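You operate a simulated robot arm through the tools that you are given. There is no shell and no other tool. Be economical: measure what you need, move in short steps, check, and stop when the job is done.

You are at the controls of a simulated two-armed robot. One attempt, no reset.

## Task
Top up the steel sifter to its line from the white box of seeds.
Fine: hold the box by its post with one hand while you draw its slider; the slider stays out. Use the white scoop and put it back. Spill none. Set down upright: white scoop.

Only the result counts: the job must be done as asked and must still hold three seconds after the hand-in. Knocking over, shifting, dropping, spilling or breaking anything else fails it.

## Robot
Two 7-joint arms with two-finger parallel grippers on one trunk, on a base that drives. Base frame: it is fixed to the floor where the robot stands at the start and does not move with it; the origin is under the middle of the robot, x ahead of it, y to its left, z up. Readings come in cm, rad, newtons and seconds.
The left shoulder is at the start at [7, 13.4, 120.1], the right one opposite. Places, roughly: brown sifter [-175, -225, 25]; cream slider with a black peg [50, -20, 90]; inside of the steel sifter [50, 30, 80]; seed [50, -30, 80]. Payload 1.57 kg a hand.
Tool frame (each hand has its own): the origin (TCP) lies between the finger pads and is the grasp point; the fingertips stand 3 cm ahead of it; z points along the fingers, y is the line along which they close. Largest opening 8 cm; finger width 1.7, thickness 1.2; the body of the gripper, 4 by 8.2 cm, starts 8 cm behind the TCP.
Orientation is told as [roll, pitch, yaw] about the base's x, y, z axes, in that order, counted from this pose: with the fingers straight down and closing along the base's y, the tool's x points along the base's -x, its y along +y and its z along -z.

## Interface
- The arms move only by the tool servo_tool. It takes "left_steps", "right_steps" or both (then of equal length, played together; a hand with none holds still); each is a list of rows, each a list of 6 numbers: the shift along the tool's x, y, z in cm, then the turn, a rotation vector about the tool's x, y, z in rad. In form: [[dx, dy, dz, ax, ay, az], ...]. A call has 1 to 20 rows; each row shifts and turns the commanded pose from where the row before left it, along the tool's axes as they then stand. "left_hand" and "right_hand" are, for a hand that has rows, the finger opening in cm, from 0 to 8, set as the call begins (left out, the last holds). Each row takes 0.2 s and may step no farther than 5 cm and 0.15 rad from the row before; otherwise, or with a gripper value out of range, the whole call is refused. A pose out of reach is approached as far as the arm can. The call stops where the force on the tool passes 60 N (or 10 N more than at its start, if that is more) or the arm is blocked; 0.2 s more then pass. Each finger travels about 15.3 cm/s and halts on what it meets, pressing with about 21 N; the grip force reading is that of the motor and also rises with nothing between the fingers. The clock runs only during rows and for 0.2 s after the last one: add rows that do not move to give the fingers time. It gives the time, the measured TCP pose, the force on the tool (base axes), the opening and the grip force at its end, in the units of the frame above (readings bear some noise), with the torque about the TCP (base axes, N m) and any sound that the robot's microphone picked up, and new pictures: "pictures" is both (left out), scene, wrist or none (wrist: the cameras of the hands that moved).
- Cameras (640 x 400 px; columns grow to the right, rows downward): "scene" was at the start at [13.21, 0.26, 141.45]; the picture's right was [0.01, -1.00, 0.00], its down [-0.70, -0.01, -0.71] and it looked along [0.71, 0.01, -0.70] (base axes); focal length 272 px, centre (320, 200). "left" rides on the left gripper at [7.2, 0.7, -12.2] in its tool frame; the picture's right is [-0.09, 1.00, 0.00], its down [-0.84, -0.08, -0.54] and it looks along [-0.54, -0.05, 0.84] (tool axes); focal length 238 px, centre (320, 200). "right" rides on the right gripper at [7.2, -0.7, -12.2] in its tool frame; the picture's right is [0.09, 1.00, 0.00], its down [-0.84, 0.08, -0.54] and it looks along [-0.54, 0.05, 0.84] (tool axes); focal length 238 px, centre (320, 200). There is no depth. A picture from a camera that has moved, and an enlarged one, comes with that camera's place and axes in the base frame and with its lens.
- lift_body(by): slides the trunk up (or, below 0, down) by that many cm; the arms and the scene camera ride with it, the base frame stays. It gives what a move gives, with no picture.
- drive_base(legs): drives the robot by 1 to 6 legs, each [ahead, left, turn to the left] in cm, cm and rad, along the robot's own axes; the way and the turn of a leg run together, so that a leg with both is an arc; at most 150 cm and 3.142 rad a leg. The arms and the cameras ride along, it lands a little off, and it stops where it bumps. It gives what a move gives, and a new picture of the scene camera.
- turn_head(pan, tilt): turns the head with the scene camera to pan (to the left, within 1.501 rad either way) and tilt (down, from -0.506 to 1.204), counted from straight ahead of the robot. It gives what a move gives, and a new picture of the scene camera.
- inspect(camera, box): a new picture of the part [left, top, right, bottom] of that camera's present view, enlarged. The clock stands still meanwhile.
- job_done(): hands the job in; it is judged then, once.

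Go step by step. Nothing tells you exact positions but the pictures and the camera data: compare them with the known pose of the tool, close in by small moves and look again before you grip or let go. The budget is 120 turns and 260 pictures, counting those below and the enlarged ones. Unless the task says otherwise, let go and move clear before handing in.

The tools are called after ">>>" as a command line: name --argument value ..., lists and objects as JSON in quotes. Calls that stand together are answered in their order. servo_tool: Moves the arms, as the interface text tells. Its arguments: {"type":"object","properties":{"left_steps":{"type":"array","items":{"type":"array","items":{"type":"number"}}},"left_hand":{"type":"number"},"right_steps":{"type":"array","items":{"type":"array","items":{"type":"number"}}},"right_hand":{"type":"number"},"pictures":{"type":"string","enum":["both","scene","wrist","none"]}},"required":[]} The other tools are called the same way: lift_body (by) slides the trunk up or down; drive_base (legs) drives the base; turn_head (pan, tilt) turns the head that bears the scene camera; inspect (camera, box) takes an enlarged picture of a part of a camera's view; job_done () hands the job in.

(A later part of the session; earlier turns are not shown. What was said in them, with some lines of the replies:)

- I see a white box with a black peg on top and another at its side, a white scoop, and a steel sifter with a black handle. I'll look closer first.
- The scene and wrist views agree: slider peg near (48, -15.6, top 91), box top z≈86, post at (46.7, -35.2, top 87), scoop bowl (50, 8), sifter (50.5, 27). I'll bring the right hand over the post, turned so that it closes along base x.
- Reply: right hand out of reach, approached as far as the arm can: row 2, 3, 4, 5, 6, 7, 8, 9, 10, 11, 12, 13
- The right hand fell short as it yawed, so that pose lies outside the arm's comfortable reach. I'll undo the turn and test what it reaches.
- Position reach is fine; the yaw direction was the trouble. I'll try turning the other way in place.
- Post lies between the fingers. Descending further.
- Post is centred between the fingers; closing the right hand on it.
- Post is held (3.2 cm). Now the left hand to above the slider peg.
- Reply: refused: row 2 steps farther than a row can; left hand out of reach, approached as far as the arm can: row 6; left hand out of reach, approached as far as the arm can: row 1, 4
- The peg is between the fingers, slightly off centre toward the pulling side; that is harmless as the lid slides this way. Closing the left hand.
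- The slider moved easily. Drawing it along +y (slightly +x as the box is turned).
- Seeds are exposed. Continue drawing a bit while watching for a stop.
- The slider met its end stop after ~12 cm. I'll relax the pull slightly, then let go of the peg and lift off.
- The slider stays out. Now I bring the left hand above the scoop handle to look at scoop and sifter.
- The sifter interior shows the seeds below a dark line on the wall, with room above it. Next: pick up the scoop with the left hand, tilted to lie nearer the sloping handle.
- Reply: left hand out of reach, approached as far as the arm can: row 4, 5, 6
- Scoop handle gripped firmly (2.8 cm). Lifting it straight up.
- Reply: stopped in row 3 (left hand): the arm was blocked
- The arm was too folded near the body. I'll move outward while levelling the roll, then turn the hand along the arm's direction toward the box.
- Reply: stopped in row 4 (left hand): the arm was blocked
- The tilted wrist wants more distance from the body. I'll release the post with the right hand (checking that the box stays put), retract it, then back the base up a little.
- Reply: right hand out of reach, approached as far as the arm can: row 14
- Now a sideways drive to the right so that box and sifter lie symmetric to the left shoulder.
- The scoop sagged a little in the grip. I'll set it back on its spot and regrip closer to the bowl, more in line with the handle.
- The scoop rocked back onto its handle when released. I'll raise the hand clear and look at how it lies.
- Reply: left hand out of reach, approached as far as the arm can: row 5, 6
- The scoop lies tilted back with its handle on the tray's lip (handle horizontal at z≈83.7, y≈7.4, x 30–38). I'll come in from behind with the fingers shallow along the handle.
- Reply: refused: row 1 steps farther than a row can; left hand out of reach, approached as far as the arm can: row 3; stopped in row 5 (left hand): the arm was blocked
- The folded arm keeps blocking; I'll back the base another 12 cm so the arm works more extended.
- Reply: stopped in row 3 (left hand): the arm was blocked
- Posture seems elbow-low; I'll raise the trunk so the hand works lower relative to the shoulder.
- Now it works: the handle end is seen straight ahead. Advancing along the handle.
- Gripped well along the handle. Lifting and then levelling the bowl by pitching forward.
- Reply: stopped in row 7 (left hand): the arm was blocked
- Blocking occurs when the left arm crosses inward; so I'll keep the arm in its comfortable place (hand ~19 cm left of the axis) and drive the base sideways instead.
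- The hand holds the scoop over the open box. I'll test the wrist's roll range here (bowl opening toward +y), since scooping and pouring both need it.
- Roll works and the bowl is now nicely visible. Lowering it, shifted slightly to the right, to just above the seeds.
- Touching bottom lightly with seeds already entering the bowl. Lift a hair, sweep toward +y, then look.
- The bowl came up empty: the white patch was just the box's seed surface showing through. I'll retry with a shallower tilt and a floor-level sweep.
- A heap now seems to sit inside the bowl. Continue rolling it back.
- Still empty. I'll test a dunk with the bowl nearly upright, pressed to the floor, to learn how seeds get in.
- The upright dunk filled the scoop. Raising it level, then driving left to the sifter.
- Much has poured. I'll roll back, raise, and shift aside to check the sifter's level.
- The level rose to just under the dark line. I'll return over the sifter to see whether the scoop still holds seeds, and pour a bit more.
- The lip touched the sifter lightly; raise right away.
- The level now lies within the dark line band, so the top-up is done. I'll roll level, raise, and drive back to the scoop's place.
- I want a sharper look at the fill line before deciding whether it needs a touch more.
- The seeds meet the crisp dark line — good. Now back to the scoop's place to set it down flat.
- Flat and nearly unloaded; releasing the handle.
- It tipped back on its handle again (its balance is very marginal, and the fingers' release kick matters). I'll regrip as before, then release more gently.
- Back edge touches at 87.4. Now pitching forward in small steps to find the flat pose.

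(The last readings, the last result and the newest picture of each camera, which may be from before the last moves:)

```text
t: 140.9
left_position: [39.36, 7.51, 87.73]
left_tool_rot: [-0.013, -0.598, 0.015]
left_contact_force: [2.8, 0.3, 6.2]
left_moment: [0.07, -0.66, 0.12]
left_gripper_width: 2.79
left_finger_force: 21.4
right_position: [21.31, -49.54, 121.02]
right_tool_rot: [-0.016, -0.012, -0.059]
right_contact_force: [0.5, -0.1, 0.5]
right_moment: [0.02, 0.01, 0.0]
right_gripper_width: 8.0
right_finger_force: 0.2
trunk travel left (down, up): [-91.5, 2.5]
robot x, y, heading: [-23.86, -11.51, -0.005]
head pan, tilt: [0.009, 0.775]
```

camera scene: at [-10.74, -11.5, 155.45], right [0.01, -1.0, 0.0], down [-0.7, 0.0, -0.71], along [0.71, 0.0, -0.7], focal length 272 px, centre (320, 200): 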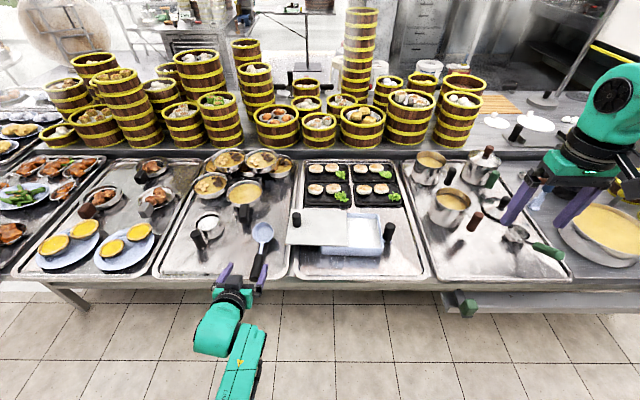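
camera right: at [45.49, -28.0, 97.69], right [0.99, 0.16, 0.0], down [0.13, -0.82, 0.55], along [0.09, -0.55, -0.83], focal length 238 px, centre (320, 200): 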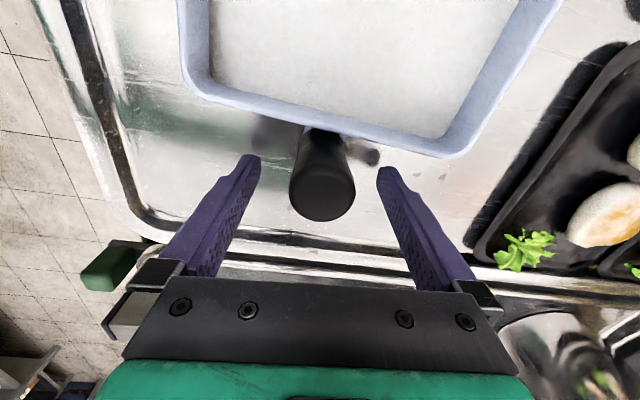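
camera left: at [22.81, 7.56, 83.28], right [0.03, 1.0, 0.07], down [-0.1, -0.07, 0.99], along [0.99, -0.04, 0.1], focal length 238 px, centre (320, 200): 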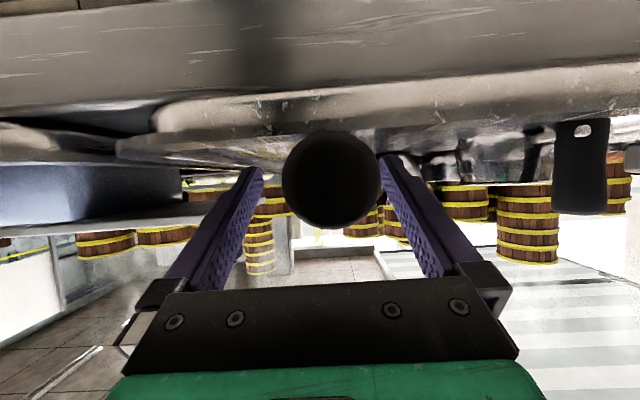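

>>> servo_tool --left_steps '[[-0.13, 0, -0.13, 0, 0.015, 0], [0, 0, 0, 0, 0, 0]]' --pictures "none"

>>> servo_tool --left_steps '[[-0.08, 0, -0.1, 0, 0.015, 0], [0, 0, 0, 0, 0, 0]]' --pictures "none"

>>> servo_tool --left_steps '[[-0.06, 0, -0.08, 0, 0.015, 0], [0, 0, 0, 0, 0, 0]]' --pictures "none"

>>> inspect --camera "scene" --box '[230, 200, 294, 240]'

```text
t: 141.5
left_position: [39.36, 7.54, 87.85]
left_tool_rot: [-0.012, -0.581, 0.014]
left_contact_force: [1.5, 0.2, 2.8]
left_moment: [0.08, -0.2, 0.05]
left_gripper_width: 2.82
left_finger_force: 21.2
right_position: [21.3, -49.42, 120.97]
right_tool_rot: [-0.017, -0.008, -0.06]
right_contact_force: [-0.1, 0.2, -0.1]
right_moment: [0.02, 0.0, -0.01]
right_gripper_width: 8.0
right_finger_force: 0.0
trunk travel left (down, up): [-91.5, 2.5]
robot x, y, heading: [-23.8, -11.59, -0.004]
head pan, tilt: [0.009, 0.775]
```

```text
t: 142.1
left_position: [39.45, 7.51, 87.89]
left_tool_rot: [-0.012, -0.568, 0.015]
left_contact_force: [0.8, 1.0, 0.0]
left_moment: [0.04, -0.42, 0.03]
left_gripper_width: 2.83
left_finger_force: 20.9
right_position: [21.32, -49.49, 120.99]
right_tool_rot: [-0.016, -0.009, -0.058]
right_contact_force: [0.5, 0.4, -0.7]
right_moment: [0.0, -0.04, -0.02]
right_gripper_width: 8.01
right_finger_force: 0.1
trunk travel left (down, up): [-91.5, 2.5]
robot x, y, heading: [-23.94, -12.11, -0.009]
head pan, tilt: [0.009, 0.775]
```

```text
t: 142.7
left_position: [39.56, 7.44, 88.05]
left_tool_rot: [-0.013, -0.553, 0.014]
left_contact_force: [1.1, -0.3, 0.7]
left_moment: [-0.13, -0.39, -0.05]
left_gripper_width: 2.82
left_finger_force: 21.4
right_position: [21.44, -49.43, 120.96]
right_tool_rot: [-0.015, -0.009, -0.059]
right_contact_force: [0.5, -0.6, -0.4]
right_moment: [-0.01, 0.01, -0.01]
right_gripper_width: 7.99
right_finger_force: 0.1
trunk travel left (down, up): [-91.5, 2.5]
robot x, y, heading: [-23.9, -11.87, -0.003]
head pan, tilt: [0.009, 0.775]
```

```text
10.00 times, centred on (262, 220) of scene
camera zoom: at [-10.71, -11.54, 155.45], right [0.01, -1.0, 0.0], down [-0.7, 0.0, -0.71], along [0.71, 0.0, -0.7], focal length 2720 px, centre (900, 0)
```

zoom: 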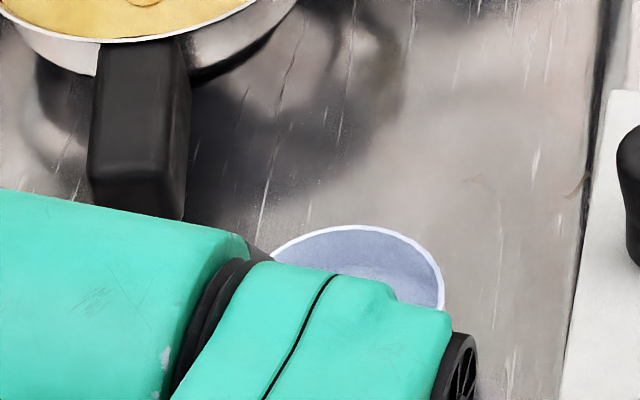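

Flat lies at pitch ≈ -0.575 (contact jumps from back to front edge). I'll set it a hair back-tilted, then open only slightly so the fingers still cage the handle.

>>> servo_tool --left_steps '[[0.11, 0, 0.14, 0, -0.03, 0], [0, 0, 0, 0, 0, 0]]' --pictures "none"

>>> servo_tool --left_hand 2.95 --left_steps '[[0, 0, 0, 0, 0, 0], [0, 0, 0, 0, 0, 0]]' --pictures "wrist"

>>> inspect --camera "scene" --box '[230, 200, 294, 240]'

```text
t: 143.3
left_position: [39.25, 7.49, 87.79]
left_tool_rot: [-0.013, -0.582, 0.013]
left_contact_force: [-1.3, 0.4, -0.3]
left_moment: [-0.08, 0.12, -0.07]
left_gripper_width: 2.85
left_finger_force: 20.8
right_position: [21.27, -49.36, 121.1]
right_tool_rot: [-0.015, -0.01, -0.058]
right_contact_force: [0.7, -0.5, -0.4]
right_moment: [0.01, 0.02, 0.01]
right_gripper_width: 8.01
right_finger_force: 0.1
trunk travel left (down, up): [-91.5, 2.5]
robot x, y, heading: [-24.0, -11.45, -0.004]
head pan, tilt: [0.009, 0.775]
```

```text
t: 143.9
left_position: [39.52, 7.63, 87.87]
left_tool_rot: [-0.012, -0.582, 0.015]
left_contact_force: [-0.3, 0.4, -0.6]
left_moment: [0.02, -0.02, -0.03]
left_gripper_width: 2.97
left_finger_force: 0.0
right_position: [21.45, -49.38, 121.13]
right_tool_rot: [-0.019, -0.008, -0.059]
right_contact_force: [-0.4, -0.3, 1.1]
right_moment: [0.04, 0.02, 0.01]
right_gripper_width: 8.0
right_finger_force: 0.0
trunk travel left (down, up): [-91.5, 2.5]
robot x, y, heading: [-24.14, -11.4, -0.003]
head pan, tilt: [0.009, 0.775]
camera left: at [26.68, 8.08, 93.99], right [0.07, 1.0, 0.04], down [0.4, -0.06, 0.91], along [0.91, -0.05, -0.4], focal length 238 px, centre (320, 200)
```

left: 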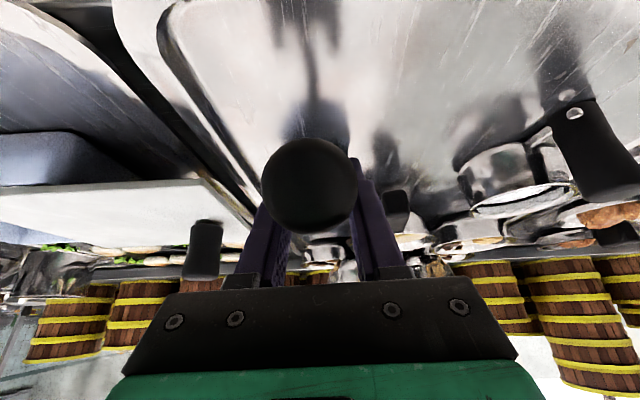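

```text
10.00 times, centred on (262, 220) of scene
camera zoom: at [-10.73, -11.52, 155.45], right [0.01, -1.0, 0.0], down [-0.7, 0.0, -0.71], along [0.71, 0.0, -0.7], focal length 2720 px, centre (900, 0)
```

zoom: 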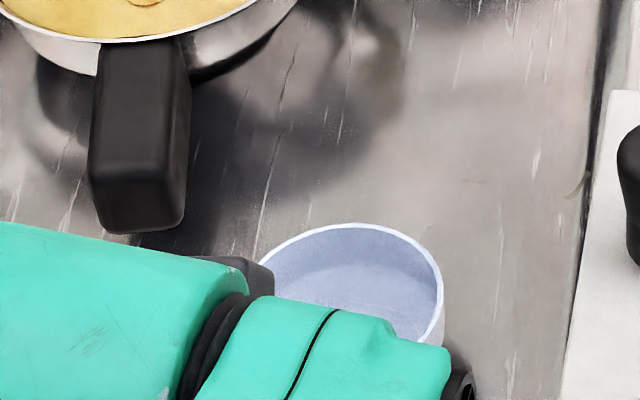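

It stands on its own with the fingers loose. Opening gently further.

>>> servo_tool --left_hand 3.6 --left_steps '[[0, 0, 0, 0, 0, 0], [0, 0, 0, 0, 0, 0]]' --pictures "none"

>>> servo_tool --left_hand 8 --left_steps '[[0, 0, 0, 0, 0, 0], [0, 0, 0, 0, 0, 0], [0, 0, 0, 0, 0, 0]]' --pictures "wrist"

```text
t: 144.5
left_position: [39.53, 7.6, 87.92]
left_tool_rot: [-0.014, -0.583, 0.017]
left_contact_force: [0.9, 0.0, -0.6]
left_moment: [0.0, -0.02, 0.02]
left_gripper_width: 3.58
left_finger_force: 0.1
right_position: [21.39, -49.3, 120.94]
right_tool_rot: [-0.015, -0.008, -0.058]
right_contact_force: [0.9, -0.5, -0.3]
right_moment: [-0.03, -0.02, 0.0]
right_gripper_width: 7.99
right_finger_force: 0.1
trunk travel left (down, up): [-91.5, 2.5]
robot x, y, heading: [-24.06, -11.73, -0.004]
head pan, tilt: [0.009, 0.775]
```

```text
t: 145.3
left_position: [39.44, 7.61, 87.95]
left_tool_rot: [-0.011, -0.582, 0.014]
left_contact_force: [0.4, -0.3, 0.1]
left_moment: [0.01, 0.0, -0.01]
left_gripper_width: 7.99
left_finger_force: 0.2
right_position: [21.3, -49.39, 121.04]
right_tool_rot: [-0.017, -0.009, -0.06]
right_contact_force: [-0.1, 0.1, 0.6]
right_moment: [-0.01, -0.01, 0.03]
right_gripper_width: 8.0
right_finger_force: 0.0
trunk travel left (down, up): [-91.5, 2.5]
robot x, y, heading: [-24.28, -11.69, -0.003]
head pan, tilt: [0.009, 0.775]
camera left: at [26.68, 8.06, 93.98], right [0.07, 1.0, 0.04], down [0.4, -0.06, 0.91], along [0.91, -0.05, -0.4], focal length 238 px, centre (320, 200)
```

left: 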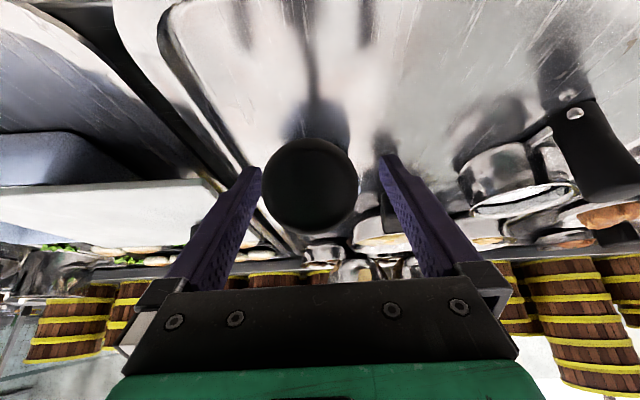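

It stands upright. Withdrawing the hand up and back, clear of it.

>>> servo_tool --left_steps '[[0, -0.2, -1, 0, 0, 0], [0, 0, -2, 0, 0, 0], [0, 0, -3, 0, 0, 0], [0, 0, -3, 0, 0, 0], [0, 0, -3, 0, 0, 0], [0, 0, 0, 0, 0, 0]]' --pictures "wrist"

>>> drive_base --legs '[[-15, 0, 0]]'

>>> inspect --camera "scene" --box '[180, 160, 400, 298]'

```text
t: 146.7
left_position: [32.64, 7.35, 97.96]
left_tool_rot: [-0.011, -0.584, 0.012]
left_contact_force: [-0.4, -0.5, -0.1]
left_moment: [0.01, -0.01, 0.0]
left_gripper_width: 8.01
left_finger_force: 0.0
right_position: [21.37, -49.47, 121.01]
right_tool_rot: [-0.017, -0.008, -0.061]
right_contact_force: [-0.3, 0.2, -0.2]
right_moment: [-0.01, 0.02, -0.01]
right_gripper_width: 8.01
right_finger_force: 0.1
trunk travel left (down, up): [-91.5, 2.5]
robot x, y, heading: [-23.8, -11.55, -0.006]
head pan, tilt: [0.009, 0.775]
camera left: at [20.0, 7.96, 104.05], right [0.07, 1.0, 0.04], down [0.4, -0.07, 0.91], along [0.91, -0.05, -0.4], focal length 238 px, centre (320, 200)
```

left: 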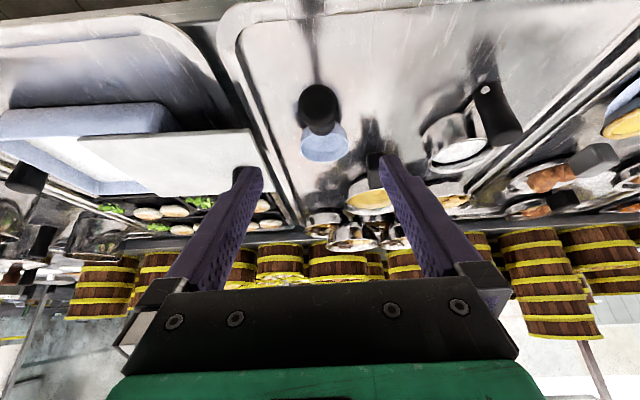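

```text
t: 148.1
left_position: [17.72, 7.55, 97.76]
left_tool_rot: [-0.013, -0.581, 0.013]
left_contact_force: [0.4, -0.5, -0.1]
left_moment: [0.0, -0.02, 0.01]
left_gripper_width: 7.98
left_finger_force: 0.1
right_position: [6.32, -49.31, 120.92]
right_tool_rot: [-0.017, -0.006, -0.059]
right_contact_force: [-0.7, 0.4, -0.3]
right_moment: [0.02, 0.05, -0.01]
right_gripper_width: 8.02
right_finger_force: 0.0
trunk travel left (down, up): [-91.5, 2.5]
robot x, y, heading: [-39.08, -11.52, -0.004]
head pan, tilt: [0.009, 0.775]
camera scene: at [-25.69, -11.46, 155.41], right [0.01, -1.0, 0.0], down [-0.7, 0.0, -0.71], along [0.71, 0.0, -0.7], focal length 272 px, centre (320, 200)
```

scene: 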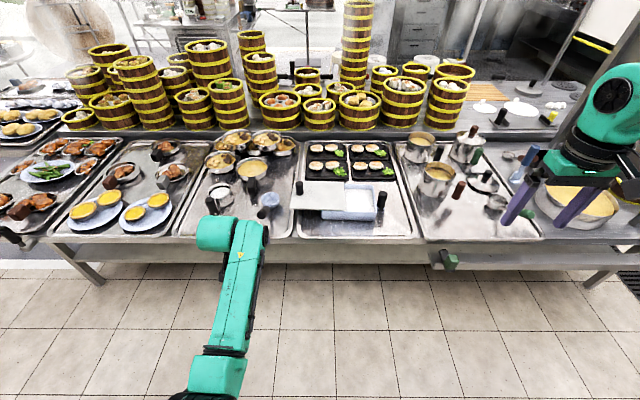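

```text
2.90 times, centred on (290, 229) of scene
camera zoom: at [-25.69, -11.46, 155.41], right [0.01, -1.0, 0.0], down [-0.7, 0.0, -0.71], along [0.71, 0.0, -0.7], focal length 788 px, centre (407, 116)
```

zoom: 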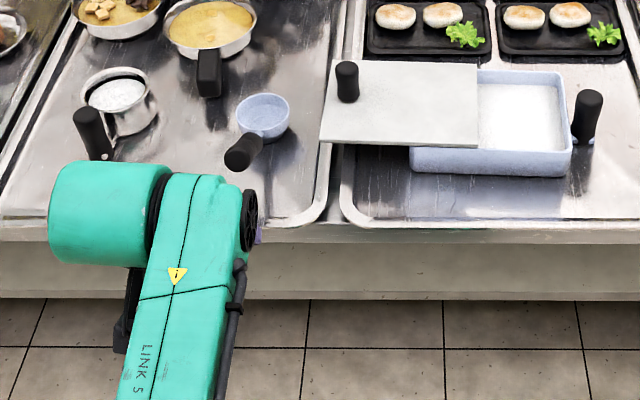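

Scoop is upright in its place, the slider out, no spills visible. One last close look at the sifter and tray.

>>> inspect --camera "scene" --box '[204, 178, 240, 202]'

>>> inspect --camera "left" --box '[380, 70, 540, 180]'

```text
16.00 times, centred on (222, 190) of scene
camera zoom: at [-25.69, -11.46, 155.41], right [0.01, -1.0, 0.0], down [-0.7, 0.0, -0.71], along [0.71, 0.0, -0.7], focal length 4352 px, centre (1888, 360)
```

zoom: 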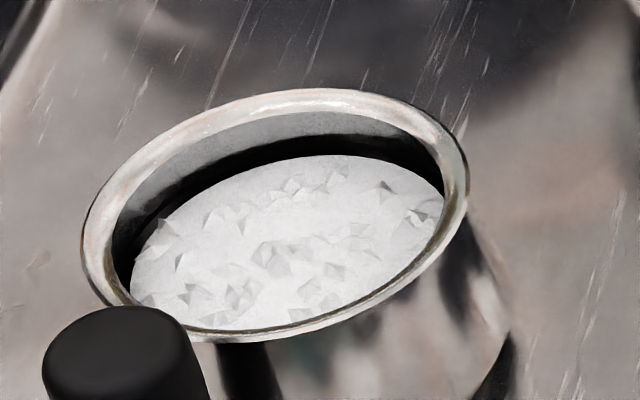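

```text
3.64 times, centred on (460, 125) of left
camera zoom: at [4.92, 8.01, 103.92], right [0.07, 1.0, 0.04], down [0.4, -0.06, 0.91], along [0.91, -0.05, -0.41], focal length 867 px, centre (-189, 473)
```

zoom: 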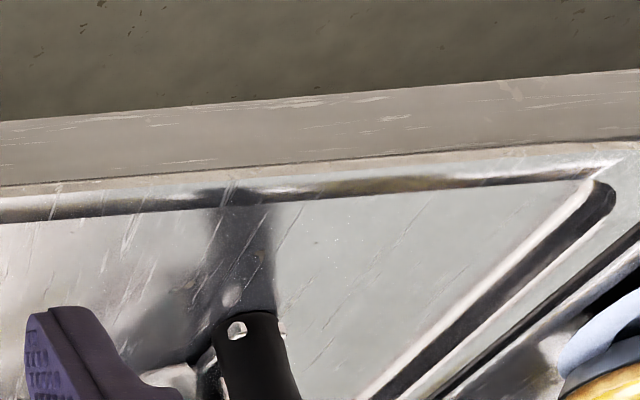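

The seeds reach the dark line, the slider is out, the scoop stands upright and both hands are clear. Handing in.

>>> job_done

```text
The job is handed in.
```

I topped up the steel sifter from the white box. As far as I can judge from the pictures, the seeds now meet the dark line on its wall; I couldn't measure the level more exactly than that.

- **Box:** I held it by its post with the right hand while the left drew the slider to its stop, and the slider is still out.
- **Scoop:** It is back in its place, standing upright, but its balance is narrow. It rocked back onto its handle twice before I set it down flat and it stayed.
- **Spills and contact:** I saw no seeds spilled. The scoop's lip touched the sifter once, lightly, and the sifter didn't appear to move.
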